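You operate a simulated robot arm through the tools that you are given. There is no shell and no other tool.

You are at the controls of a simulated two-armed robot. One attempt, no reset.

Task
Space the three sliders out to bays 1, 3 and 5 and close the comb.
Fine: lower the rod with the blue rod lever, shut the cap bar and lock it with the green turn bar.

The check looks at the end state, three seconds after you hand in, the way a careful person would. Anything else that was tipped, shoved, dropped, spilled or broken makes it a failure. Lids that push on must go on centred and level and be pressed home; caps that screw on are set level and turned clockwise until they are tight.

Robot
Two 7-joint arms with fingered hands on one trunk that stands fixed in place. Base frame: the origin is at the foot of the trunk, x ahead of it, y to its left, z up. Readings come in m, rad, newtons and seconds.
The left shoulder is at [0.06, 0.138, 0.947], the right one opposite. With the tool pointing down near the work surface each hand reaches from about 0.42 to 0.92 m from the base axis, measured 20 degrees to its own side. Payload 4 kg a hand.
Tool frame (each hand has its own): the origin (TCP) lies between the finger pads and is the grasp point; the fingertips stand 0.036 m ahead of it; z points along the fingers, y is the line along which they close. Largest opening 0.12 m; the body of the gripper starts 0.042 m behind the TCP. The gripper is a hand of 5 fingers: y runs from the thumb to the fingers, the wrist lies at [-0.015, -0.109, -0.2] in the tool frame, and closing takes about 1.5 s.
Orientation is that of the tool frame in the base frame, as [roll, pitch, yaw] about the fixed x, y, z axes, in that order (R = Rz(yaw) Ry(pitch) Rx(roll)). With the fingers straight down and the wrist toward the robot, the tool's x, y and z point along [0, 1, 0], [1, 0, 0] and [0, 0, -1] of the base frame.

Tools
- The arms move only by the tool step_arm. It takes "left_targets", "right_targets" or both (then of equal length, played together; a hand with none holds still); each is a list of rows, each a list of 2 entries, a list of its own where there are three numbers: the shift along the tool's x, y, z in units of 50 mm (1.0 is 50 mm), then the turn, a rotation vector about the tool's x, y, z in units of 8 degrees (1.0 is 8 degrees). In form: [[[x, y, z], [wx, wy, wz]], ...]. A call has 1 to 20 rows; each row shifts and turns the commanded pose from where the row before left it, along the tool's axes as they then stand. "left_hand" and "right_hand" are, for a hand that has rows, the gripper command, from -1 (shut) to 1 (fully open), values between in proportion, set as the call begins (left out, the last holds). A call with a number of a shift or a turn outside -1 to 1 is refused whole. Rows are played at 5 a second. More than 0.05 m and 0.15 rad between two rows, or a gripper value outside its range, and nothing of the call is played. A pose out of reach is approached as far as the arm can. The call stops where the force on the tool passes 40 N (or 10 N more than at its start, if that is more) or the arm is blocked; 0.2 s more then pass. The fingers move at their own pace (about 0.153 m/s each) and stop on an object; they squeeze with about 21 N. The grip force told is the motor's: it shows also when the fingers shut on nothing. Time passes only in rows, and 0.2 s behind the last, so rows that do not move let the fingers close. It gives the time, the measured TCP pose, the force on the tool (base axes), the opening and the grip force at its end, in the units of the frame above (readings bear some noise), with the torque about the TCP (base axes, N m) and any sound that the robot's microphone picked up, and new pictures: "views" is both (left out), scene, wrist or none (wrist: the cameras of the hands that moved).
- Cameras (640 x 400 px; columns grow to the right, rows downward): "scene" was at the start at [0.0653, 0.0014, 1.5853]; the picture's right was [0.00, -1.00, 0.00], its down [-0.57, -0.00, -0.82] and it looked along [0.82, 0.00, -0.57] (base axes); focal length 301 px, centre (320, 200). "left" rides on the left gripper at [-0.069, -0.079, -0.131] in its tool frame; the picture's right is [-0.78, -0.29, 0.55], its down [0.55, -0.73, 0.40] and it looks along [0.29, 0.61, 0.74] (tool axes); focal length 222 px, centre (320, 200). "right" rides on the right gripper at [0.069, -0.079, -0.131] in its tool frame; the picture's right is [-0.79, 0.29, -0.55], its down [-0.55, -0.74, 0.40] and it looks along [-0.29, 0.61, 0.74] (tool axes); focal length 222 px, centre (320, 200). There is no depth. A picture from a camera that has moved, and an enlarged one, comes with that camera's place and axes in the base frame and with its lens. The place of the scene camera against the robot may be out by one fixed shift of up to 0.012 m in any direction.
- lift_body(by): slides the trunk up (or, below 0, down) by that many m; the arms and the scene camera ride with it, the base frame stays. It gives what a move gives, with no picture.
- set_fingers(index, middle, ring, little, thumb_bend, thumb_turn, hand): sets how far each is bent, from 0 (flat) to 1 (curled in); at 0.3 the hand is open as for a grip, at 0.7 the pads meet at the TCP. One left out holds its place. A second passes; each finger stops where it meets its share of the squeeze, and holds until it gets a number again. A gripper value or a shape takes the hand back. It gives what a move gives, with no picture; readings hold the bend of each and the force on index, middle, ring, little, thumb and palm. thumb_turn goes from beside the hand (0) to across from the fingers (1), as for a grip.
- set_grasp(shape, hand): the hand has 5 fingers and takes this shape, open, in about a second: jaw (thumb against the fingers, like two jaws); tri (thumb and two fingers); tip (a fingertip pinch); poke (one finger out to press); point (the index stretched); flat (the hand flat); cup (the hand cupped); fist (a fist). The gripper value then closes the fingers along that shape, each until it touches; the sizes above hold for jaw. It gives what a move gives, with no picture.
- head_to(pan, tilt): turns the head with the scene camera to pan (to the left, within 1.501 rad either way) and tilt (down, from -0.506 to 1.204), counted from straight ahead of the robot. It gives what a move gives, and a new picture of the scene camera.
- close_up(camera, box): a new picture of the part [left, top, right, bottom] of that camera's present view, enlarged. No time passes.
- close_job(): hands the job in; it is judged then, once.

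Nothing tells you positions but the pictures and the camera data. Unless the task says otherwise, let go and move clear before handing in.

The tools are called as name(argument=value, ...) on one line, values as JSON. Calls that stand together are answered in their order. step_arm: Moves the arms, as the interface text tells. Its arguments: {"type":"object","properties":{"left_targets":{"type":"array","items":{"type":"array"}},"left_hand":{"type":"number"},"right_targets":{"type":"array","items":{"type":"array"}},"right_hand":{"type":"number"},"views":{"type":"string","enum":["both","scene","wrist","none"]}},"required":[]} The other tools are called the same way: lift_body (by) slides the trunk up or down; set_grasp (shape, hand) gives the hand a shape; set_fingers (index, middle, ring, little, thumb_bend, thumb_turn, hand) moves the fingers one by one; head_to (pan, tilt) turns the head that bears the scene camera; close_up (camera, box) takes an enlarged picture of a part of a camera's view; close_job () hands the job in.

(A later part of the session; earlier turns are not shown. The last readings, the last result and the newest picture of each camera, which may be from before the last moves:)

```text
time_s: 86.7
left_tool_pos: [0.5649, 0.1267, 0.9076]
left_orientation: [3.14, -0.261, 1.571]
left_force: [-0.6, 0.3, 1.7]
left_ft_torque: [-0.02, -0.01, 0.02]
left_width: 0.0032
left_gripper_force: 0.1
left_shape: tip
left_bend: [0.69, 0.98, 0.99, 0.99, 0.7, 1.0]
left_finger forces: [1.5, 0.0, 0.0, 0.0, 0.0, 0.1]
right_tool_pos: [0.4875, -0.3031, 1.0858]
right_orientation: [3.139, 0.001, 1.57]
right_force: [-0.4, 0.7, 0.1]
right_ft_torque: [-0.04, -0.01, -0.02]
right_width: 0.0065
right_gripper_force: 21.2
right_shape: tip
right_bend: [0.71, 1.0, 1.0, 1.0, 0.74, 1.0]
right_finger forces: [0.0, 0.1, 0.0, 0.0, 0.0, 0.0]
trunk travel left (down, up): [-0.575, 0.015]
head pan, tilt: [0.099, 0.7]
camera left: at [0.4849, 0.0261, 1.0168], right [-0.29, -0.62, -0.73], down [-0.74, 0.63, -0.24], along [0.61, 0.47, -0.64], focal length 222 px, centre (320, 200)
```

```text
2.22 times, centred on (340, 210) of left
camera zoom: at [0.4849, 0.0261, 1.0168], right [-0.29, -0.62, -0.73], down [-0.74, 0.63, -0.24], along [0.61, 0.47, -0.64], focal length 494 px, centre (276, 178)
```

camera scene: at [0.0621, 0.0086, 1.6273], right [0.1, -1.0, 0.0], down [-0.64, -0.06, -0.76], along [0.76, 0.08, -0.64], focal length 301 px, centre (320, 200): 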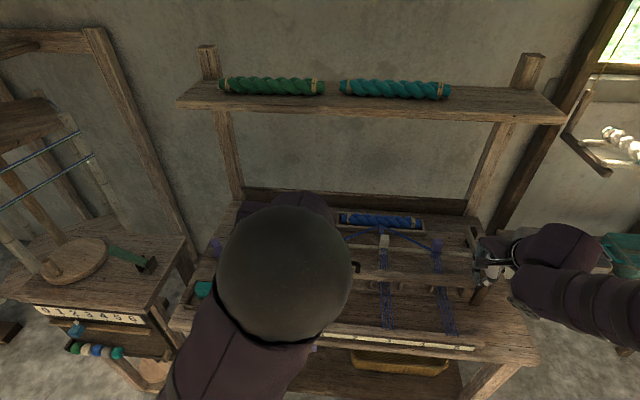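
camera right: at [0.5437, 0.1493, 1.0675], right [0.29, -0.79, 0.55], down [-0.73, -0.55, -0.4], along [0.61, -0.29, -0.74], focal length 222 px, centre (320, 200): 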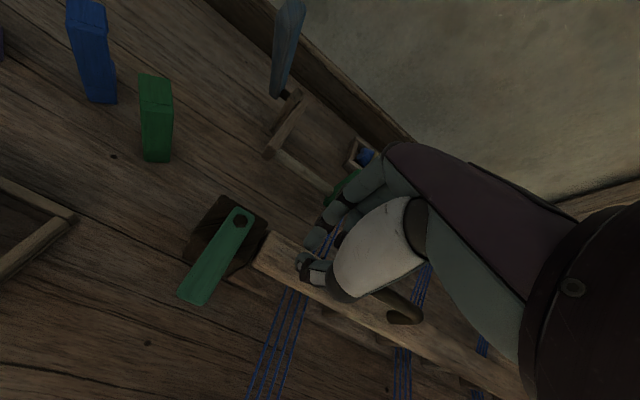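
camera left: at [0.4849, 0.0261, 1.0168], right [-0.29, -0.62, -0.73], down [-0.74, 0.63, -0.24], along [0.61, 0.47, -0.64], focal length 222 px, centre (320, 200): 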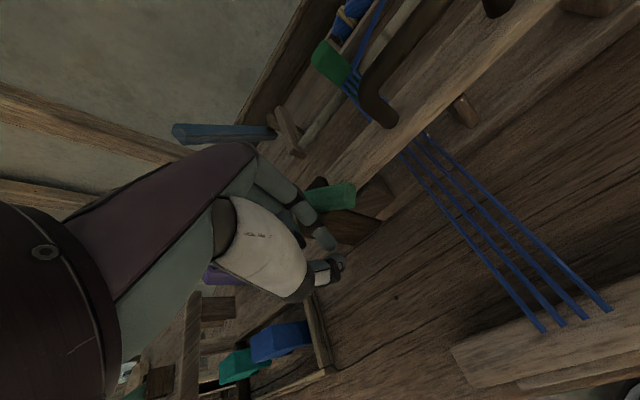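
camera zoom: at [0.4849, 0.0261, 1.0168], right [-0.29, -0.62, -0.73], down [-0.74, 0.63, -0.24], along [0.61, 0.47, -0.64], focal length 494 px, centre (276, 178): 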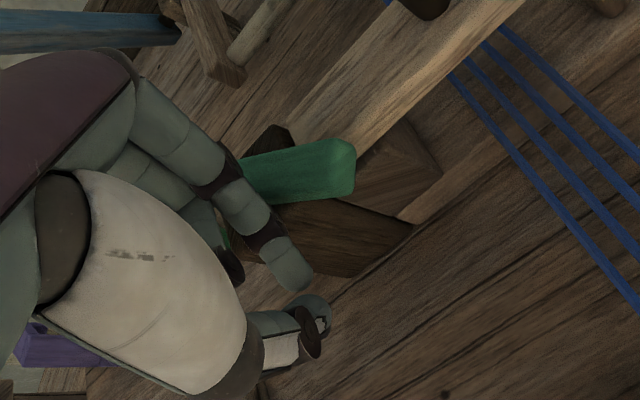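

The green bar is turning easily and its tip is reaching the cap bar's end. I'll continue the arc.

step_arm(left_targets=[[[-0.22, 0.077, -0.059], [0, 0, 0]], [[-0.22, 0.077, -0.059], [0, 0, 0]]], views="wrist")

close_up(camera="left", box=[220, 120, 460, 300])

```text
time_s: 87.3
left_tool_pos: [0.572, 0.104, 0.9081]
left_orientation: [-3.142, -0.262, 1.567]
left_force: [-0.4, 0.4, -0.9]
left_ft_torque: [0.02, 0.01, -0.01]
left_width: 0.003
left_gripper_force: 0.0
left_shape: tip
left_bend: [0.69, 0.98, 0.99, 0.99, 0.7, 1.0]
left_finger forces: [0.9, 0.1, 0.0, 0.1, 0.0, 0.0]
right_tool_pos: [0.4875, -0.3042, 1.0857]
right_orientation: [3.14, 0.001, 1.568]
right_force: [1.0, 1.3, 0.8]
right_ft_torque: [0.0, 0.0, -0.02]
right_width: 0.0066
right_gripper_force: 21.2
right_shape: tip
right_bend: [0.71, 1.0, 1.0, 1.0, 0.74, 1.0]
right_finger forces: [0.0, 0.2, 0.0, 0.0, 0.1, 0.0]
trunk travel left (down, up): [-0.575, 0.015]
head pan, tilt: [0.099, 0.7]
camera left: at [0.4925, 0.003, 1.0167], right [-0.29, -0.62, -0.73], down [-0.73, 0.63, -0.24], along [0.61, 0.47, -0.64], focal length 222 px, centre (320, 200)
```

left: 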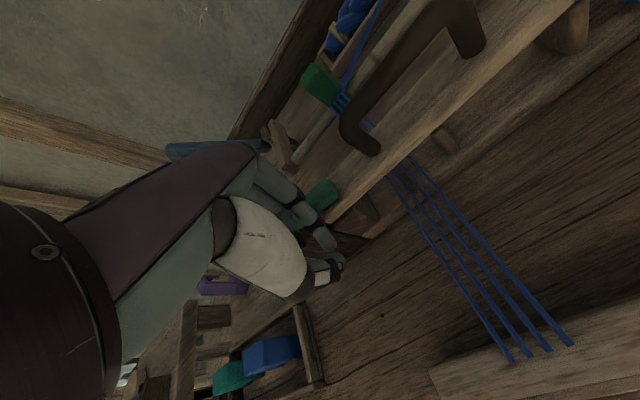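

```text
2.22 times, centred on (340, 210) of left
camera zoom: at [0.4925, 0.003, 1.0167], right [-0.29, -0.62, -0.73], down [-0.73, 0.63, -0.24], along [0.61, 0.47, -0.64], focal length 494 px, centre (276, 178)
```

zoom: 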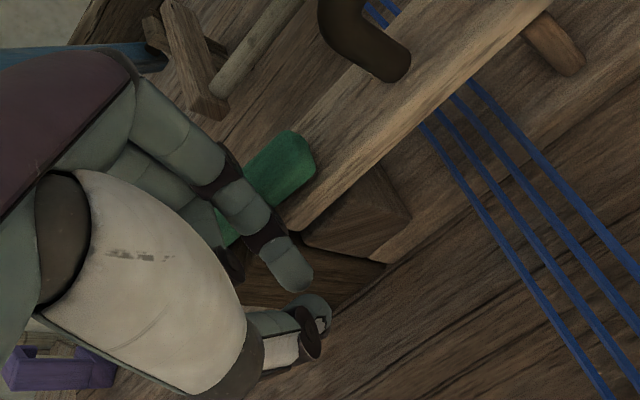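

The green bar now appears to lie over the cap bar's end. I'll back off toward the robot, rise, and inspect.

step_arm(left_targets=[[[0, -0.5, 0], [0, 0, 0]], [[0.2, 0, -0.75], [0, 0, 0]], [[0.2, 0, -0.75], [0, 0, 0]], [[0.5, -0.3, -0.6], [0, 0, 0]], [[0.6, -0.3, -0.5], [0, 0, 0]], [[0.7, -0.3, -0.3], [0, 0, 0]], [[0.7, -0.3, -0.3], [0, 0, 0]], [[0.7, 0, -0.3], [0, 0, 0]], [[0.7, 0, -0.3], [0, 0, 0]]], views="scene")

close_up(camera="scene", box=[270, 230, 350, 300])

close_up(camera="scene", box=[180, 190, 500, 350])

```text
time_s: 89.3
left_tool_pos: [0.488, 0.2661, 1.1487]
left_orientation: [-3.14, -0.262, 1.569]
left_force: [1.1, 0.7, -0.3]
left_ft_torque: [-0.03, -0.01, -0.02]
left_width: 0.003
left_gripper_force: 0.0
left_shape: tip
left_bend: [0.69, 0.98, 0.99, 0.99, 0.7, 1.0]
left_finger forces: [0.0, 0.1, 0.1, 0.0, 0.0, 0.0]
right_tool_pos: [0.4875, -0.302, 1.0863]
right_orientation: [3.139, 0.002, 1.568]
right_force: [-0.1, -0.4, -1.3]
right_ft_torque: [-0.01, -0.02, 0.03]
right_width: 0.0068
right_gripper_force: 20.8
right_shape: tip
right_bend: [0.71, 1.0, 1.0, 1.0, 0.74, 1.0]
right_finger forces: [0.1, 0.0, 0.0, 0.0, 0.0, 0.1]
trunk travel left (down, up): [-0.575, 0.015]
head pan, tilt: [0.099, 0.7]
camera scene: at [0.0613, 0.0102, 1.6273], right [0.1, -1.0, 0.0], down [-0.64, -0.06, -0.77], along [0.76, 0.08, -0.64], focal length 301 px, centre (320, 200)
```

scene: 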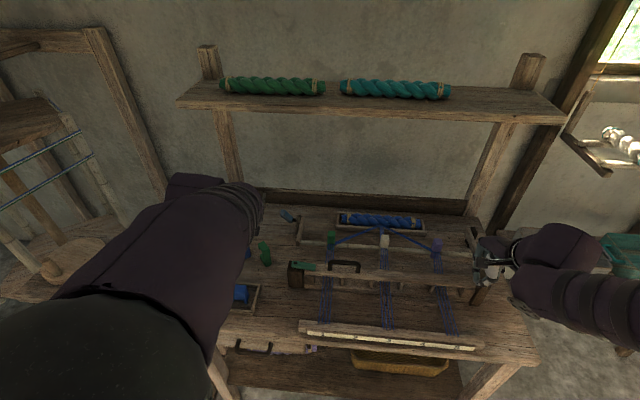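

```text
5.71 times, centred on (310, 265) of scene
camera zoom: at [0.0613, 0.0102, 1.6273], right [0.1, -1.0, 0.0], down [-0.64, -0.06, -0.77], along [0.76, 0.08, -0.64], focal length 1719 px, centre (377, -171)
```

zoom: 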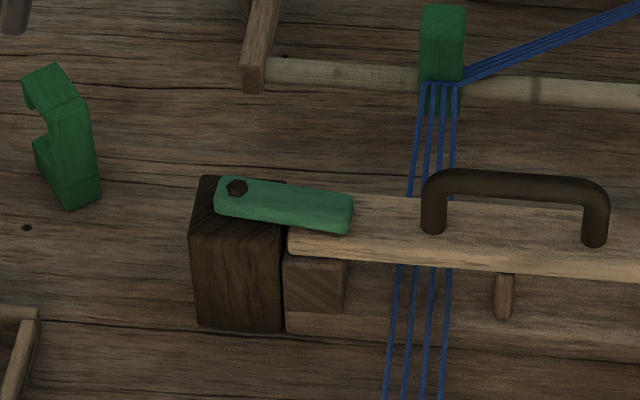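

```text
2.00 times, centred on (340, 270) of scene
camera zoom: at [0.0613, 0.0102, 1.6273], right [0.1, -1.0, 0.0], down [-0.64, -0.06, -0.77], along [0.76, 0.08, -0.64], focal length 602 px, centre (280, 60)
```

zoom: 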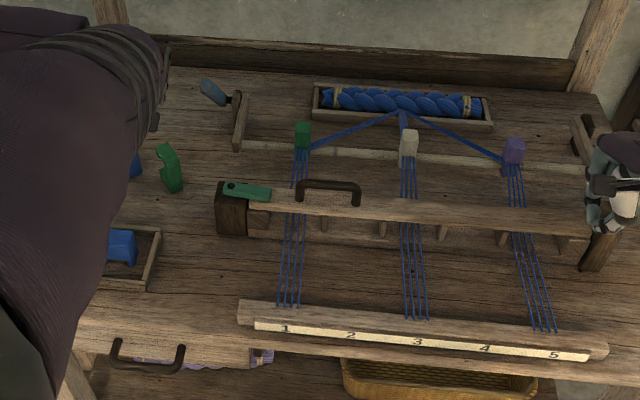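

The green bar lies over the cap bar but looks about 10° short of square. I'll nudge its tip a bit further back from the front side.

step_arm(left_targets=[[[-0.738, 0.2, 0.385], [0, 0, 0]], [[-0.738, 0.2, 0.385], [0, 0, 0]], [[-0.738, 0.2, 0.385], [0, 0, 0]], [[-0.738, 0.2, 0.385], [0, 0, 0]], [[-0.738, 0.2, 0.385], [0, 0, 0]], [[-0.738, 0.2, 0.385], [0, 0, 0]], [[-0.18, 0, 0.67], [0, 0, 0]], [[-0.18, 0, 0.67], [0, 0, 0]]], views="wrist")

close_up(camera="left", box=[220, 120, 460, 300])

```text
time_s: 91.1
left_tool_pos: [0.5476, 0.0793, 0.9094]
left_orientation: [-3.141, -0.262, 1.572]
left_force: [0.5, 0.1, 0.1]
left_ft_torque: [0.02, 0.01, 0.05]
left_width: 0.0032
left_gripper_force: 0.0
left_shape: tip
left_bend: [0.69, 0.98, 0.99, 0.99, 0.7, 1.0]
left_finger forces: [0.0, 0.0, 0.1, 0.1, 0.1, 0.0]
right_tool_pos: [0.4882, -0.3048, 1.0853]
right_orientation: [3.141, -0.001, 1.57]
right_force: [-0.3, 0.3, -0.9]
right_ft_torque: [0.02, 0.02, 0.0]
right_width: 0.0067
right_gripper_force: 21.1
right_shape: tip
right_bend: [0.71, 1.0, 1.0, 1.0, 0.74, 1.0]
right_finger forces: [0.0, 0.0, 0.0, 0.0, 0.0, 0.0]
trunk travel left (down, up): [-0.575, 0.015]
head pan, tilt: [0.099, 0.7]
camera left: at [0.4671, -0.0221, 1.018], right [-0.29, -0.62, -0.73], down [-0.73, 0.63, -0.24], along [0.61, 0.47, -0.64], focal length 222 px, centre (320, 200)
```

left: 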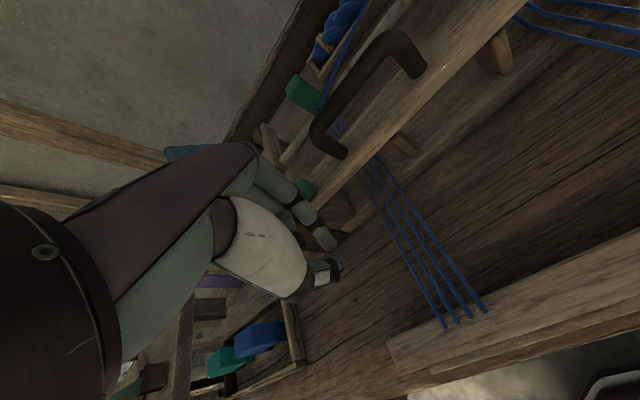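

```text
2.22 times, centred on (340, 210) of left
camera zoom: at [0.4671, -0.0221, 1.018], right [-0.29, -0.62, -0.73], down [-0.73, 0.63, -0.24], along [0.61, 0.47, -0.64], focal length 494 px, centre (276, 178)
```

zoom: 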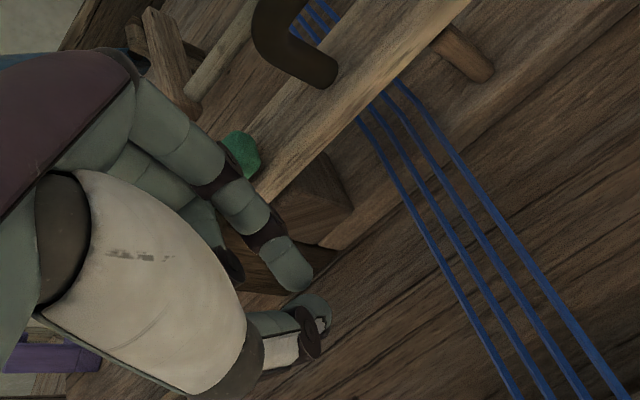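

step_arm(left_targets=[[[0, 0.2, 0], [0, 0, 0]], [[0, 0.2, 0], [0, 0, 0]], [[0, 0.15, 0], [0, 0, 0]]], views="wrist")

close_up(camera="left", box=[220, 120, 460, 300])

```text
time_s: 91.9
left_tool_pos: [0.5751, 0.0799, 0.9101]
left_orientation: [3.141, -0.262, 1.571]
left_force: [-0.5, 0.2, 0.0]
left_ft_torque: [-0.03, 0.03, -0.02]
left_width: 0.0033
left_gripper_force: 0.1
left_shape: tip
left_bend: [0.69, 0.98, 0.99, 0.99, 0.7, 1.0]
left_finger forces: [0.1, 0.0, 0.0, 0.0, 0.1, 0.0]
right_tool_pos: [0.4877, -0.3043, 1.086]
right_orientation: [3.141, 0.0, 1.57]
right_force: [0.0, 0.1, 0.3]
right_ft_torque: [0.01, -0.01, -0.01]
right_width: 0.0067
right_gripper_force: 21.0
right_shape: tip
right_bend: [0.71, 1.0, 1.0, 1.0, 0.74, 1.0]
right_finger forces: [0.0, 0.1, 0.1, 0.1, 0.1, 0.0]
trunk travel left (down, up): [-0.575, 0.015]
head pan, tilt: [0.099, 0.7]
camera left: at [0.4952, -0.0219, 1.0182], right [-0.29, -0.62, -0.73], down [-0.74, 0.63, -0.24], along [0.61, 0.47, -0.64], focal length 222 px, centre (320, 200)
```

left: 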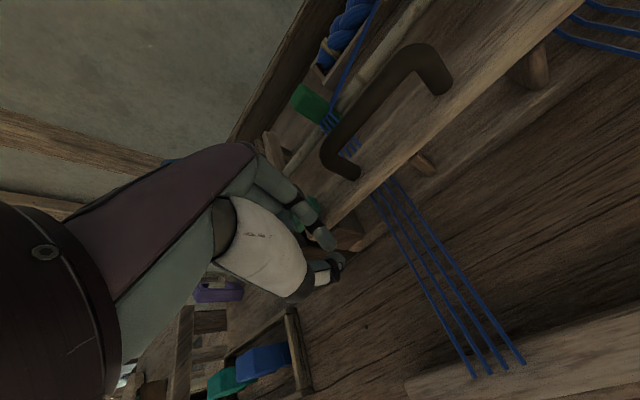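

```text
2.22 times, centred on (340, 210) of left
camera zoom: at [0.4952, -0.0219, 1.0182], right [-0.29, -0.62, -0.73], down [-0.74, 0.63, -0.24], along [0.61, 0.47, -0.64], focal length 494 px, centre (276, 178)
```

zoom: 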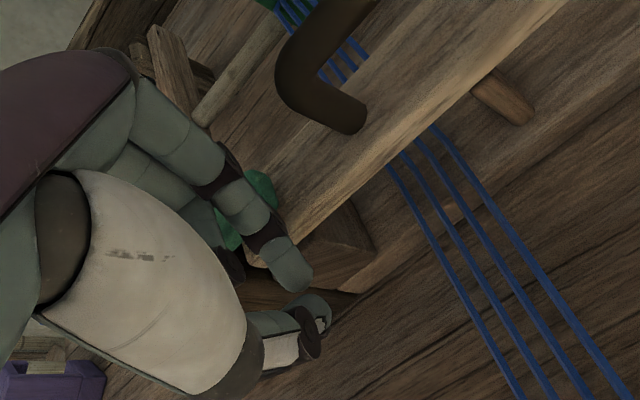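

Almost touching. I'll push another 15 mm in small steps.

step_arm(left_targets=[[[0, 0.1, 0], [0, 0, 0]], [[0, 0.1, 0], [0, 0, 0]], [[0, 0.1, 0], [0, 0, 0]]], views="wrist")

close_up(camera="left", box=[220, 120, 460, 300])

```text
time_s: 92.7
left_tool_pos: [0.5881, 0.0803, 0.9095]
left_orientation: [-3.141, -0.265, 1.572]
left_force: [-18.9, 1.4, 5.0]
left_ft_torque: [0.04, 0.11, 0.04]
left_width: 0.0011
left_gripper_force: 0.1
left_shape: tip
left_bend: [0.7, 0.98, 0.99, 0.99, 0.69, 1.0]
left_finger forces: [18.4, 0.0, 0.1, 0.0, 0.1, 0.0]
right_tool_pos: [0.4856, -0.3036, 1.0869]
right_orientation: [3.139, 0.0, 1.571]
right_force: [0.4, 0.2, -0.3]
right_ft_torque: [0.0, -0.01, -0.03]
right_width: 0.007
right_gripper_force: 21.1
right_shape: tip
right_bend: [0.71, 1.0, 1.0, 1.0, 0.74, 1.0]
right_finger forces: [0.0, 0.1, 0.1, 0.0, 0.1, 0.0]
trunk travel left (down, up): [-0.575, 0.015]
head pan, tilt: [0.099, 0.7]
camera left: at [0.5076, -0.0215, 1.0183], right [-0.29, -0.62, -0.73], down [-0.74, 0.63, -0.24], along [0.61, 0.47, -0.64], focal length 222 px, centre (320, 200)
```

left: 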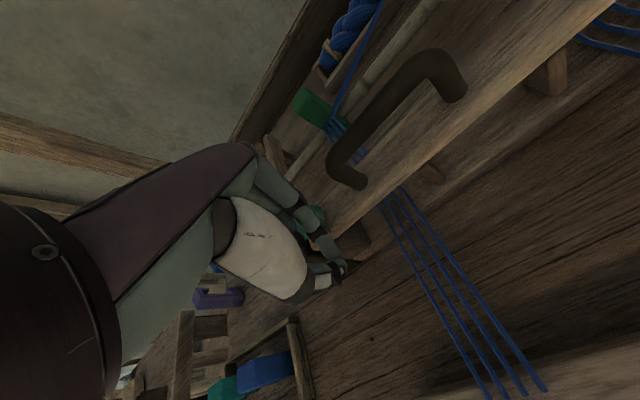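

```text
2.22 times, centred on (340, 210) of left
camera zoom: at [0.5076, -0.0215, 1.0183], right [-0.29, -0.62, -0.73], down [-0.74, 0.63, -0.24], along [0.61, 0.47, -0.64], focal length 494 px, centre (276, 178)
```

zoom: 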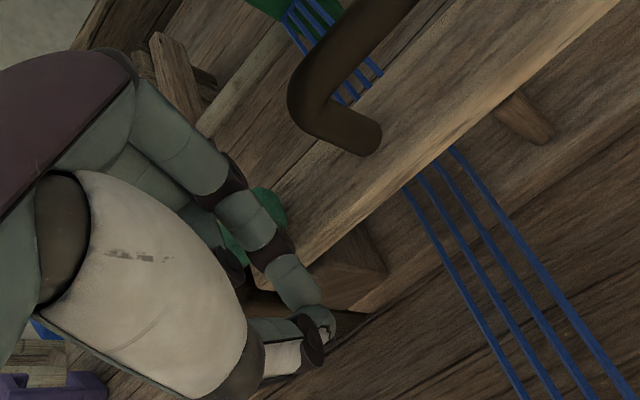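

The fingertip met something solid, possibly the cap bar's front face. I'll back off, raise 13 mm so that only the green bar can be touched, and push again.

step_arm(left_targets=[[[0, -0.5, 0], [0, 0, 0]], [[0.07, 0, -0.26], [0, 0, 0]], [[0, 0.25, 0], [0, 0, 0]], [[0, 0.15, 0], [0, 0, 0]]], views="none")

step_arm(left_targets=[[[0, 0.1, 0], [0, 0, 0]], [[0, 0.1, 0], [0, 0, 0]]], views="wrist")

close_up(camera="left", box=[220, 120, 460, 300])

```text
time_s: 93.7
left_tool_pos: [0.5847, 0.0799, 0.9235]
left_orientation: [3.141, -0.262, 1.572]
left_force: [0.6, 0.1, 0.8]
left_ft_torque: [-0.01, -0.01, 0.0]
left_width: 0.0031
left_gripper_force: 0.1
left_shape: tip
left_bend: [0.69, 0.98, 0.99, 0.99, 0.7, 1.0]
left_finger forces: [0.0, 0.1, 0.1, 0.0, 0.1, 0.0]
right_tool_pos: [0.4872, -0.3039, 1.0852]
right_orientation: [3.14, 0.0, 1.57]
right_force: [0.4, -0.3, 0.9]
right_ft_torque: [0.0, -0.01, -0.01]
right_width: 0.0068
right_gripper_force: 21.1
right_shape: tip
right_bend: [0.71, 1.0, 1.0, 1.0, 0.74, 1.0]
right_finger forces: [0.0, 0.0, 0.0, 0.0, 0.0, 0.1]
trunk travel left (down, up): [-0.575, 0.015]
head pan, tilt: [0.099, 0.7]
```

```text
time_s: 94.3
left_tool_pos: [0.5943, 0.0797, 0.9239]
left_orientation: [-3.141, -0.261, 1.572]
left_force: [-3.6, -0.9, 2.1]
left_ft_torque: [-0.03, 0.03, 0.02]
left_width: 0.0027
left_gripper_force: 0.0
left_shape: tip
left_bend: [0.7, 0.98, 0.99, 0.99, 0.7, 1.0]
left_finger forces: [4.8, 0.1, 0.0, 0.0, 0.0, 0.1]
right_tool_pos: [0.4875, -0.3036, 1.0861]
right_orientation: [3.139, 0.0, 1.57]
right_force: [-0.1, -0.1, -1.1]
right_ft_torque: [0.02, 0.01, 0.01]
right_width: 0.0067
right_gripper_force: 21.1
right_shape: tip
right_bend: [0.71, 1.0, 1.0, 1.0, 0.74, 1.0]
right_finger forces: [0.0, 0.1, 0.0, 0.1, 0.0, 0.1]
trunk travel left (down, up): [-0.575, 0.015]
head pan, tilt: [0.099, 0.7]
camera left: at [0.5143, -0.0221, 1.0323], right [-0.29, -0.62, -0.73], down [-0.74, 0.63, -0.24], along [0.61, 0.47, -0.64], focal length 222 px, centre (320, 200)
```

left: 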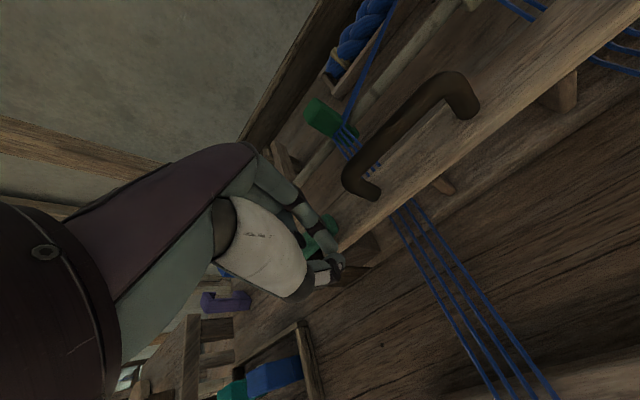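

```text
2.22 times, centred on (340, 210) of left
camera zoom: at [0.5143, -0.0221, 1.0323], right [-0.29, -0.62, -0.73], down [-0.74, 0.63, -0.24], along [0.61, 0.47, -0.64], focal length 494 px, centre (276, 178)
```

zoom: 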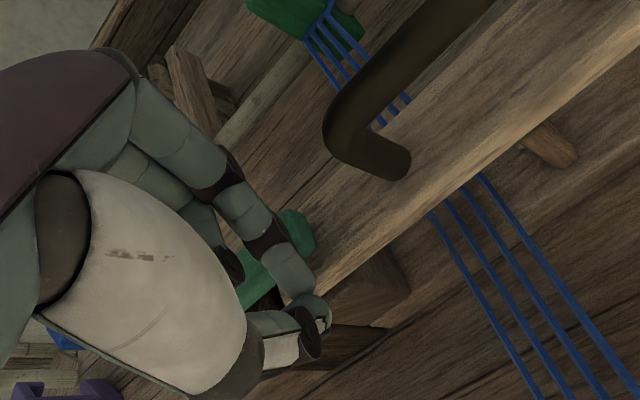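

step_arm(left_targets=[[[0, 0.1, 0], [0, 0, 0]]], views="none")

close_up(camera="left", box=[220, 120, 460, 300])

```text
time_s: 94.7
left_tool_pos: [0.5984, 0.0802, 0.9238]
left_orientation: [3.14, -0.262, 1.572]
left_force: [-7.7, 1.6, 5.0]
left_ft_torque: [0.03, 0.19, 0.02]
left_width: 0.0025
left_gripper_force: 0.1
left_shape: tip
left_bend: [0.71, 0.98, 0.99, 0.99, 0.7, 1.0]
left_finger forces: [10.1, 0.0, 0.1, 0.0, 0.0, 0.0]
right_tool_pos: [0.4869, -0.3029, 1.0864]
right_orientation: [3.139, 0.001, 1.571]
right_force: [0.8, 0.3, 0.3]
right_ft_torque: [0.0, 0.03, 0.0]
right_width: 0.0068
right_gripper_force: 21.0
right_shape: tip
right_bend: [0.71, 1.0, 1.0, 1.0, 0.74, 1.0]
right_finger forces: [0.0, 0.1, 0.1, 0.1, 0.0, 0.0]
trunk travel left (down, up): [-0.575, 0.015]
head pan, tilt: [0.099, 0.7]
```

```text
2.22 times, centred on (340, 210) of left
camera zoom: at [0.5188, -0.0219, 1.0324], right [-0.29, -0.62, -0.73], down [-0.74, 0.63, -0.24], along [0.61, 0.47, -0.64], focal length 494 px, centre (276, 178)
```

zoom: 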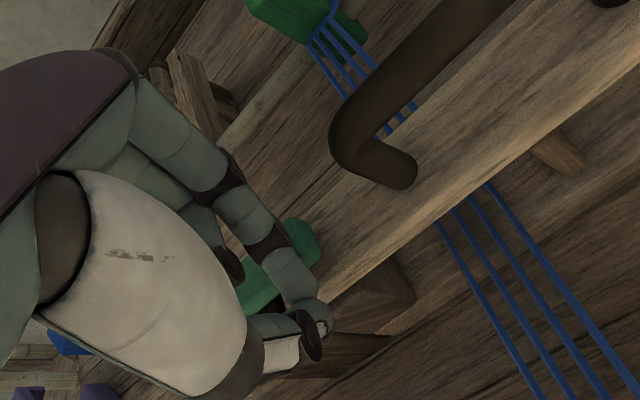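

I'll back off and inspect from the scene camera.

step_arm(left_targets=[[[0, -0.5, 0], [0, 0, 0]], [[0.2, 0, -0.75], [0, 0, 0]], [[0.2, 0, -0.75], [0, 0, 0]], [[0.5, -0.3, -0.6], [0, 0, 0]], [[0.7, -0.4, -0.5], [0, 0, 0]], [[0.8, -0.3, -0.3], [0, 0, 0]], [[0.8, -0.3, -0.3], [0, 0, 0]], [[0.8, 0, -0.3], [0, 0, 0]], [[0.8, 0, -0.3], [0, 0, 0]], [[0.8, 0, -0.3], [0, 0, 0]]], right_targets=[[[-0.3, -0.3, -0.5], [0, 0, 0]], [[-0.3, -0.3, -0.5], [0, 0, 0]], [[-0.3, -0.3, -0.5], [0, 0, 0]], [[0, 0, -0.5], [0, 0, 0]], [[0, 0, 0], [0, 0, 0]], [[0, 0, 0], [0, 0, 0]], [[0, 0, 0], [0, 0, 0]], [[0, 0, 0], [0, 0, 0]], [[0, 0, 0], [0, 0, 0]], [[0, 0, 0], [0, 0, 0]]], views="scene")

close_up(camera="scene", box=[270, 230, 350, 300])

close_up(camera="scene", box=[180, 190, 500, 350])

```text
time_s: 96.9
left_tool_pos: [0.5118, 0.2982, 1.1949]
left_orientation: [-3.139, -0.261, 1.571]
left_force: [-0.3, -0.3, -0.6]
left_ft_torque: [0.0, -0.01, 0.02]
left_width: 0.003
left_gripper_force: 0.0
left_shape: tip
left_bend: [0.69, 0.98, 0.99, 0.99, 0.7, 1.0]
left_finger forces: [0.0, 0.0, 0.0, 0.1, 0.1, 0.1]
right_tool_pos: [0.4407, -0.3487, 1.1843]
right_orientation: [3.141, 0.003, 1.57]
right_force: [0.2, 0.1, -0.1]
right_ft_torque: [0.02, 0.01, 0.02]
right_width: 0.0064
right_gripper_force: 20.4
right_shape: tip
right_bend: [0.71, 1.0, 1.0, 1.0, 0.74, 1.0]
right_finger forces: [0.0, 0.1, 0.0, 0.1, 0.0, 0.0]
trunk travel left (down, up): [-0.575, 0.015]
head pan, tilt: [0.099, 0.7]
camera scene: at [0.0617, 0.0105, 1.6272], right [0.1, -1.0, 0.0], down [-0.64, -0.06, -0.76], along [0.76, 0.08, -0.64], focal length 301 px, centre (320, 200)
```

scene: 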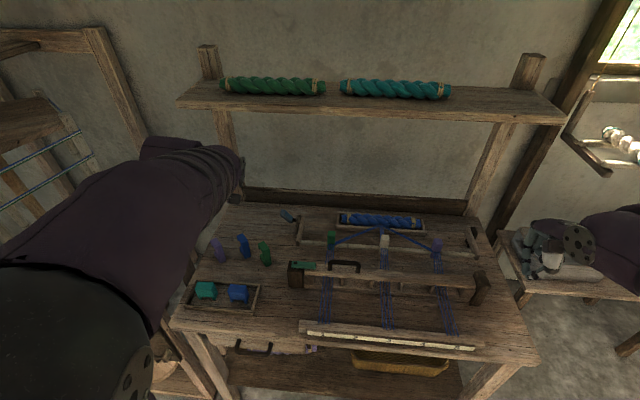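

```text
5.71 times, centred on (310, 265) of scene
camera zoom: at [0.0617, 0.0105, 1.6272], right [0.1, -1.0, 0.0], down [-0.64, -0.06, -0.76], along [0.76, 0.08, -0.64], focal length 1719 px, centre (377, -171)
```

zoom: 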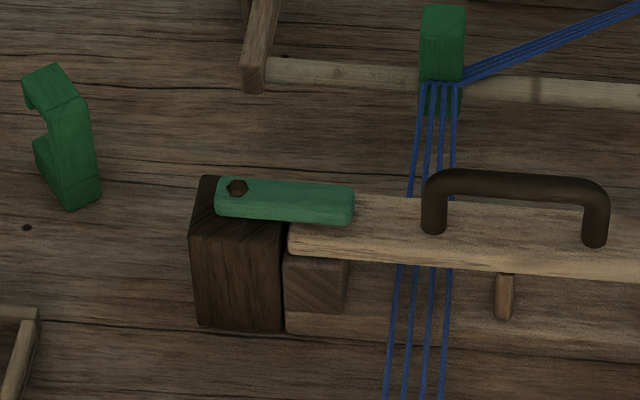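

```text
2.00 times, centred on (340, 270) of scene
camera zoom: at [0.0617, 0.0105, 1.6272], right [0.1, -1.0, 0.0], down [-0.64, -0.06, -0.76], along [0.76, 0.08, -0.64], focal length 602 px, centre (280, 60)
```

zoom: 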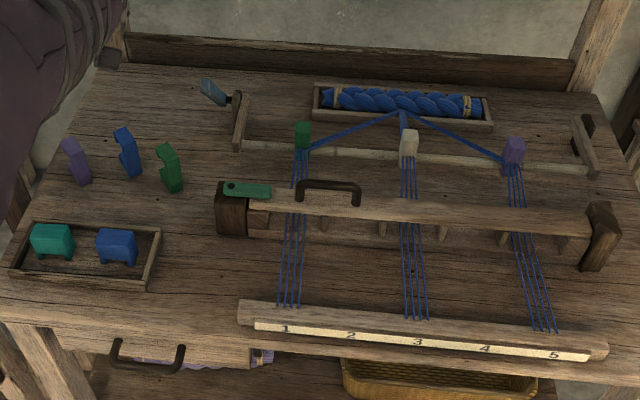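

The green bar is now in line over the cap bar, and everything else looks undisturbed. I'll take a last close look at the bays and the right end before handing in.

close_up(camera="scene", box=[400, 220, 500, 300])

close_up(camera="scene", box=[290, 210, 450, 350])

close_up(camera="left", box=[320, 0, 640, 260])

```text
5.00 times, centred on (450, 260) of scene
camera zoom: at [0.0617, 0.0105, 1.6272], right [0.1, -1.0, 0.0], down [-0.64, -0.06, -0.76], along [0.76, 0.08, -0.64], focal length 1504 px, centre (-330, -100)
```

zoom: 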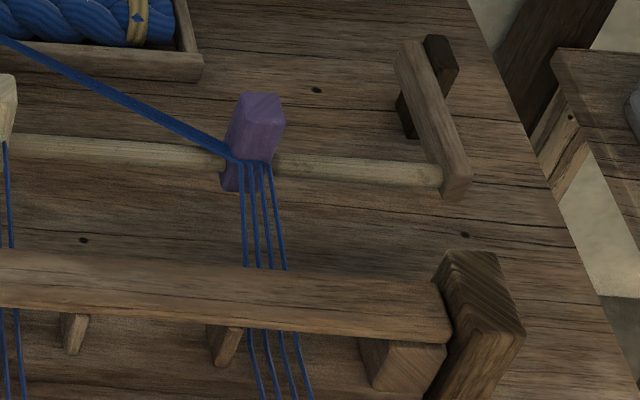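

```text
2.86 times, centred on (370, 280) of scene
camera zoom: at [0.0617, 0.0105, 1.6272], right [0.1, -1.0, 0.0], down [-0.64, -0.06, -0.76], along [0.76, 0.08, -0.64], focal length 859 px, centre (177, -29)
```

zoom: 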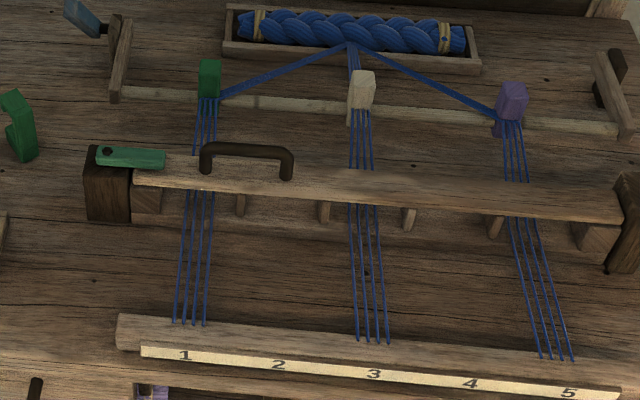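

```text
1.54 times, centred on (480, 130) of left
camera zoom: at [0.4302, 0.1958, 1.3026], right [-0.29, -0.62, -0.73], down [-0.73, 0.63, -0.24], along [0.61, 0.47, -0.64], focal length 342 px, centre (74, 308)
```

zoom: 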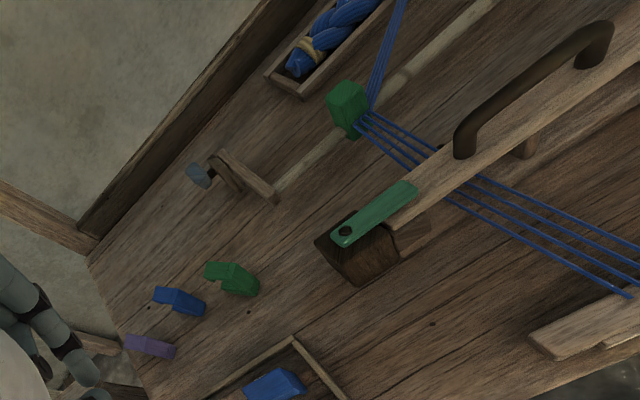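

Checking spacing more carefully, purple looks roughly 10 mm left of bay 5's centre. With the cap bar down the right arm can now get to it, so I'll lower the trunk a little and take a closer look with the right hand's camera.

lift_body(by=-0.12)

step_arm(right_targets=[[[0.24, 0.88, 0], [0, 0, 0]], [[0.24, 0.88, 0], [0, 0, 0]], [[0.24, 0.88, 0], [0, 0, 0]], [[0.24, 0.88, 0], [0, 0, 0]], [[0.24, 0.88, 0], [0, 0, 0]]])

close_up(camera="right", box=[160, 120, 400, 300])

```text
time_s: 98.4
left_tool_pos: [0.5103, 0.2968, 1.0746]
left_orientation: [3.141, -0.262, 1.571]
left_force: [-0.8, -0.3, 0.2]
left_ft_torque: [0.02, 0.01, 0.02]
left_width: 0.0027
left_gripper_force: 0.1
left_shape: tip
left_bend: [0.69, 0.98, 0.99, 0.99, 0.7, 1.0]
left_finger forces: [0.0, 0.0, 0.1, 0.1, 0.0, 0.0]
right_tool_pos: [0.4418, -0.3496, 1.0639]
right_orientation: [3.138, 0.0, 1.57]
right_force: [-0.1, 0.8, 0.0]
right_ft_torque: [0.02, -0.02, 0.0]
right_width: 0.0065
right_gripper_force: 20.7
right_shape: tip
right_bend: [0.71, 1.0, 1.0, 1.0, 0.74, 1.0]
right_finger forces: [0.0, 0.0, 0.0, 0.0, 0.1, 0.0]
trunk travel left (down, up): [-0.455, 0.135]
head pan, tilt: [0.099, 0.7]
```

```text
time_s: 99.6
left_tool_pos: [0.5114, 0.2968, 1.074]
left_orientation: [-3.14, -0.261, 1.571]
left_force: [-0.5, 0.5, 0.0]
left_ft_torque: [-0.01, 0.0, 0.0]
left_width: 0.0028
left_gripper_force: 0.1
left_shape: tip
left_bend: [0.69, 0.98, 0.99, 0.99, 0.7, 1.0]
left_finger forces: [0.0, 0.0, 0.0, 0.1, 0.0, 0.1]
right_tool_pos: [0.6621, -0.2887, 1.0628]
right_orientation: [3.139, 0.001, 1.57]
right_force: [-0.1, 0.3, 0.1]
right_ft_torque: [-0.02, 0.0, -0.02]
right_width: 0.0065
right_gripper_force: 21.1
right_shape: tip
right_bend: [0.71, 1.0, 1.0, 1.0, 0.74, 1.0]
right_finger forces: [0.0, 0.0, 0.0, 0.0, 0.0, 0.0]
trunk travel left (down, up): [-0.455, 0.135]
head pan, tilt: [0.099, 0.7]
camera scene: at [0.0629, 0.0098, 1.5072], right [0.1, -1.0, 0.0], down [-0.64, -0.06, -0.76], along [0.76, 0.08, -0.64], focal length 301 px, centre (320, 200)
camera right: at [0.5841, -0.22, 1.1936], right [0.29, -0.78, 0.55], down [-0.74, -0.55, -0.4], along [0.61, -0.29, -0.74], focal length 222 px, centre (320, 200)
```

scene: 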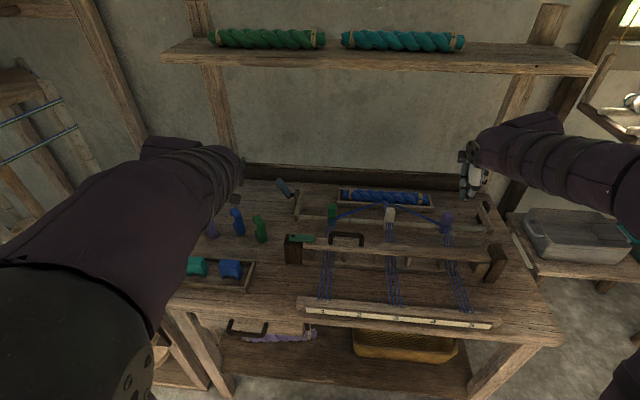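
right: 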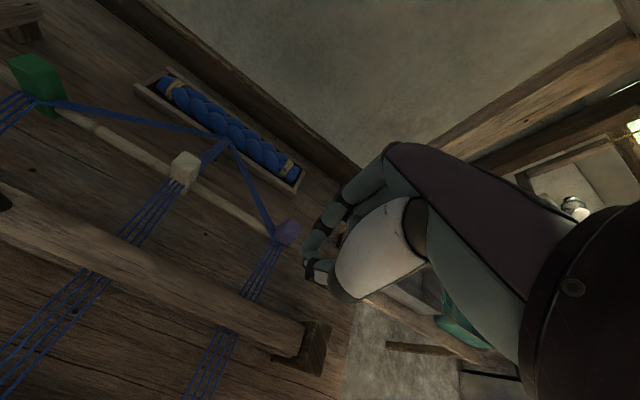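

```text
2.22 times, centred on (280, 210) of right
camera zoom: at [0.5841, -0.22, 1.1936], right [0.29, -0.78, 0.55], down [-0.74, -0.55, -0.4], along [0.61, -0.29, -0.74], focal length 494 px, centre (409, 178)
```

zoom: 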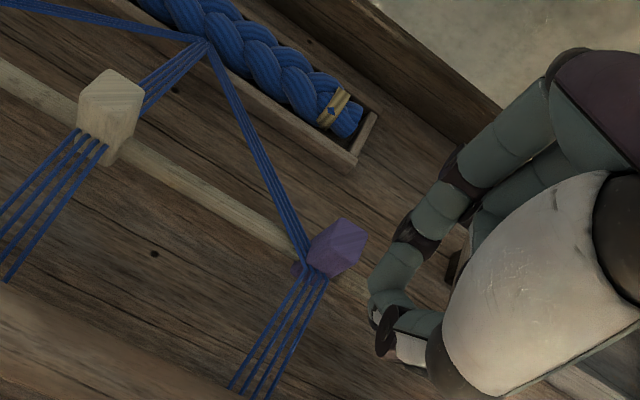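

Measured with the wrist camera, white is at y≈-0.141 and purple at y≈-0.309, so purple should go about 11 mm further right. I'll roll the right hand slightly so its curled fingers stay clear, and come down to the left of purple.

step_arm(right_targets=[[[0, 0, 0], [0, -0.94, 0]], [[0, 0, 0], [0, -0.94, 0]], [[0.308, 0.607, 0.353], [0, 0, 0]], [[0.308, 0.607, 0.353], [0, 0, 0]], [[0.308, 0.607, 0.353], [0, 0, 0]], [[0.159, 0, 0.593], [0, 0, 0]]], views="wrist")

close_up(camera="right", box=[200, 120, 440, 300])

```text
time_s: 101.0
left_tool_pos: [0.5109, 0.2961, 1.0748]
left_orientation: [3.141, -0.263, 1.569]
left_force: [0.4, -0.3, 0.3]
left_ft_torque: [-0.01, -0.01, 0.01]
left_width: 0.0033
left_gripper_force: 0.1
left_shape: tip
left_bend: [0.69, 0.98, 0.99, 0.99, 0.7, 1.0]
left_finger forces: [0.0, 0.1, 0.1, 0.0, 0.1, 0.0]
right_tool_pos: [0.7522, -0.2577, 0.9718]
right_orientation: [3.139, 0.263, 1.57]
right_force: [0.6, 0.0, -0.2]
right_ft_torque: [0.0, 0.01, -0.01]
right_width: 0.0068
right_gripper_force: 21.0
right_shape: tip
right_bend: [0.71, 1.0, 1.0, 1.0, 0.74, 1.0]
right_finger forces: [0.0, 0.0, 0.0, 0.1, 0.0, 0.0]
trunk travel left (down, up): [-0.455, 0.135]
head pan, tilt: [0.099, 0.7]
camera right: at [0.6735, -0.1575, 1.0792], right [0.29, -0.62, 0.73], down [-0.73, -0.63, -0.24], along [0.61, -0.47, -0.63], focal length 222 px, centre (320, 200)
```

right: 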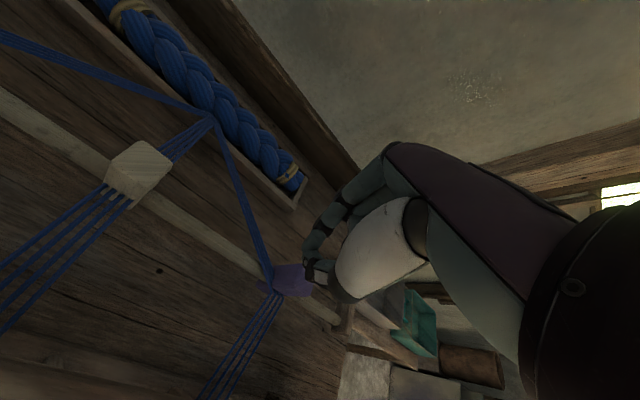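

```text
2.22 times, centred on (320, 210) of right
camera zoom: at [0.6735, -0.1575, 1.0792], right [0.29, -0.62, 0.73], down [-0.73, -0.63, -0.24], along [0.61, -0.47, -0.63], focal length 494 px, centre (320, 178)
```

zoom: 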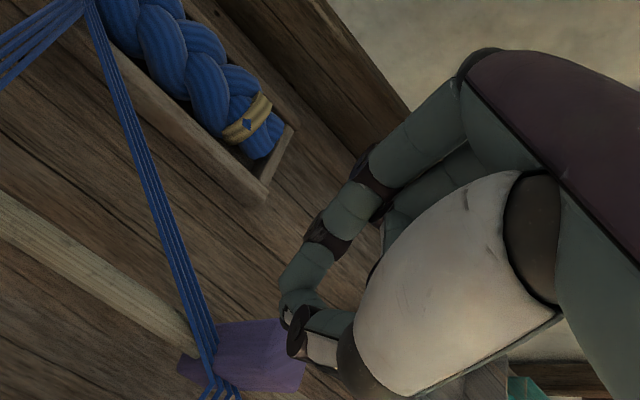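

step_arm(right_targets=[[[0.27, 0, 0.57], [0, 0, 0]], [[0.18, 0, 0.62], [0, 0, 0]]], views="wrist")

close_up(camera="right", box=[200, 120, 440, 300])

```text
time_s: 101.6
left_tool_pos: [0.511, 0.2964, 1.0737]
left_orientation: [-3.141, -0.261, 1.572]
left_force: [0.1, 0.2, 1.0]
left_ft_torque: [0.0, -0.02, -0.04]
left_width: 0.0029
left_gripper_force: 0.0
left_shape: tip
left_bend: [0.69, 0.98, 0.99, 0.99, 0.7, 1.0]
left_finger forces: [0.1, 0.0, 0.0, 0.1, 0.0, 0.0]
right_tool_pos: [0.752, -0.2511, 0.908]
right_orientation: [3.139, 0.264, 1.568]
right_force: [-0.2, 0.9, 0.3]
right_ft_torque: [0.0, 0.02, 0.01]
right_width: 0.0064
right_gripper_force: 20.6
right_shape: tip
right_bend: [0.71, 1.0, 1.0, 1.0, 0.74, 1.0]
right_finger forces: [0.0, 0.0, 0.1, 0.0, 0.1, 0.0]
trunk travel left (down, up): [-0.455, 0.135]
head pan, tilt: [0.099, 0.7]
camera right: at [0.6734, -0.1515, 1.0155], right [0.29, -0.62, 0.73], down [-0.73, -0.63, -0.24], along [0.61, -0.47, -0.64], focal length 222 px, centre (320, 200)
```

right: 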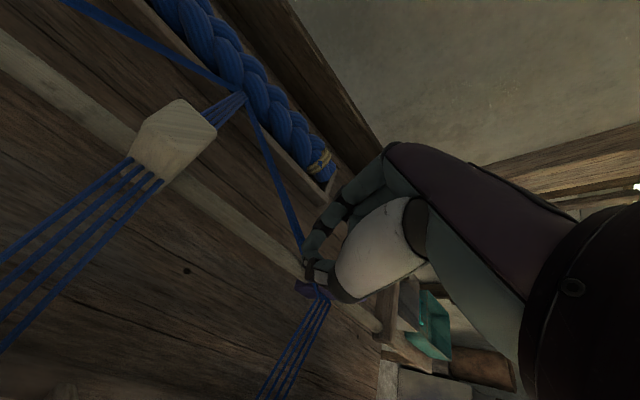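

```text
2.22 times, centred on (320, 210) of right
camera zoom: at [0.6734, -0.1515, 1.0155], right [0.29, -0.62, 0.73], down [-0.73, -0.63, -0.24], along [0.61, -0.47, -0.64], focal length 494 px, centre (320, 178)
```

zoom: 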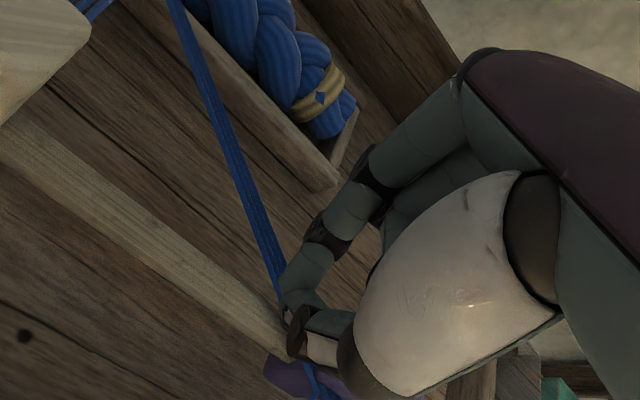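

The fingertips sit left of purple. I'll push right in small steps.

step_arm(right_targets=[[[-0.193, 0, 0.052], [0, 0, 0]], [[-0.193, 0, 0.052], [0, 0, 0]], [[-0.193, 0, 0.052], [0, 0, 0]]])

close_up(camera="scene", box=[290, 190, 510, 340])

close_up(camera="right", box=[200, 120, 440, 300])

```text
time_s: 102.4
left_tool_pos: [0.5105, 0.2967, 1.0738]
left_orientation: [3.141, -0.262, 1.571]
left_force: [-0.2, 0.1, 0.7]
left_ft_torque: [-0.01, 0.0, 0.02]
left_width: 0.0029
left_gripper_force: 0.2
left_shape: tip
left_bend: [0.69, 0.98, 0.99, 0.99, 0.7, 1.0]
left_finger forces: [0.1, 0.0, 0.0, 0.0, 0.0, 0.0]
right_tool_pos: [0.752, -0.2824, 0.9074]
right_orientation: [3.14, 0.261, 1.57]
right_force: [0.0, 0.4, 0.1]
right_ft_torque: [0.04, -0.03, 0.01]
right_width: 0.0066
right_gripper_force: 21.0
right_shape: tip
right_bend: [0.71, 1.0, 1.0, 1.0, 0.74, 1.0]
right_finger forces: [0.0, 0.1, 0.0, 0.1, 0.0, 0.0]
trunk travel left (down, up): [-0.455, 0.135]
head pan, tilt: [0.099, 0.7]
camera scene: at [0.0618, 0.0095, 1.5073], right [0.1, -1.0, 0.0], down [-0.64, -0.06, -0.76], along [0.76, 0.08, -0.64], focal length 301 px, centre (320, 200)
camera right: at [0.6736, -0.1814, 1.015], right [0.29, -0.62, 0.73], down [-0.73, -0.63, -0.24], along [0.61, -0.47, -0.64], focal length 222 px, centre (320, 200)
```

scene: 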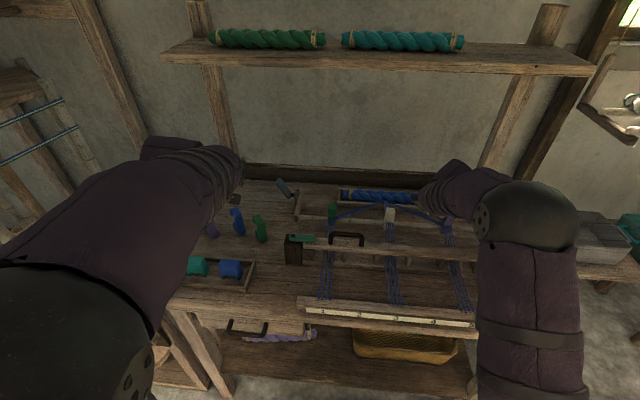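
right: 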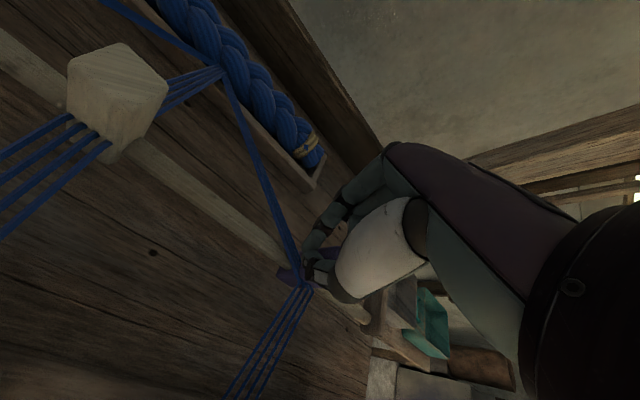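

```text
2.67 times, centred on (400, 265) of scene
camera zoom: at [0.0618, 0.0095, 1.5073], right [0.1, -1.0, 0.0], down [-0.64, -0.06, -0.76], along [0.76, 0.08, -0.64], focal length 802 px, centre (107, 27)
```

zoom: 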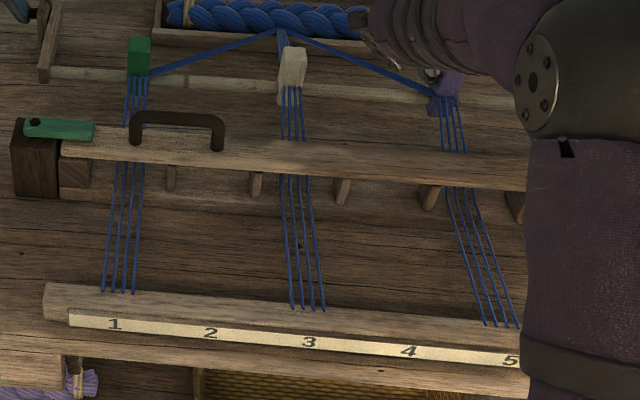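

```text
2.22 times, centred on (320, 210) of right
camera zoom: at [0.6736, -0.1814, 1.015], right [0.29, -0.62, 0.73], down [-0.73, -0.63, -0.24], along [0.61, -0.47, -0.64], focal length 494 px, centre (320, 178)
```

zoom: 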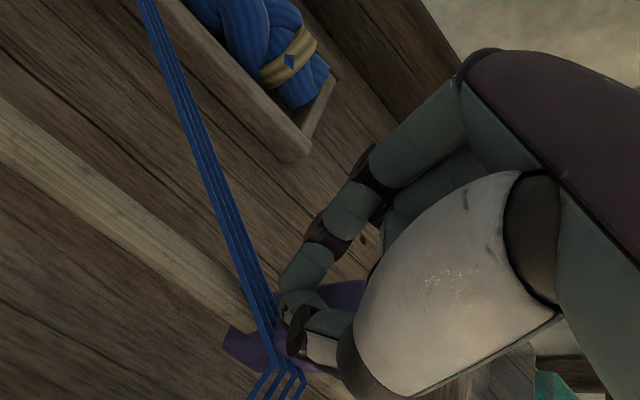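

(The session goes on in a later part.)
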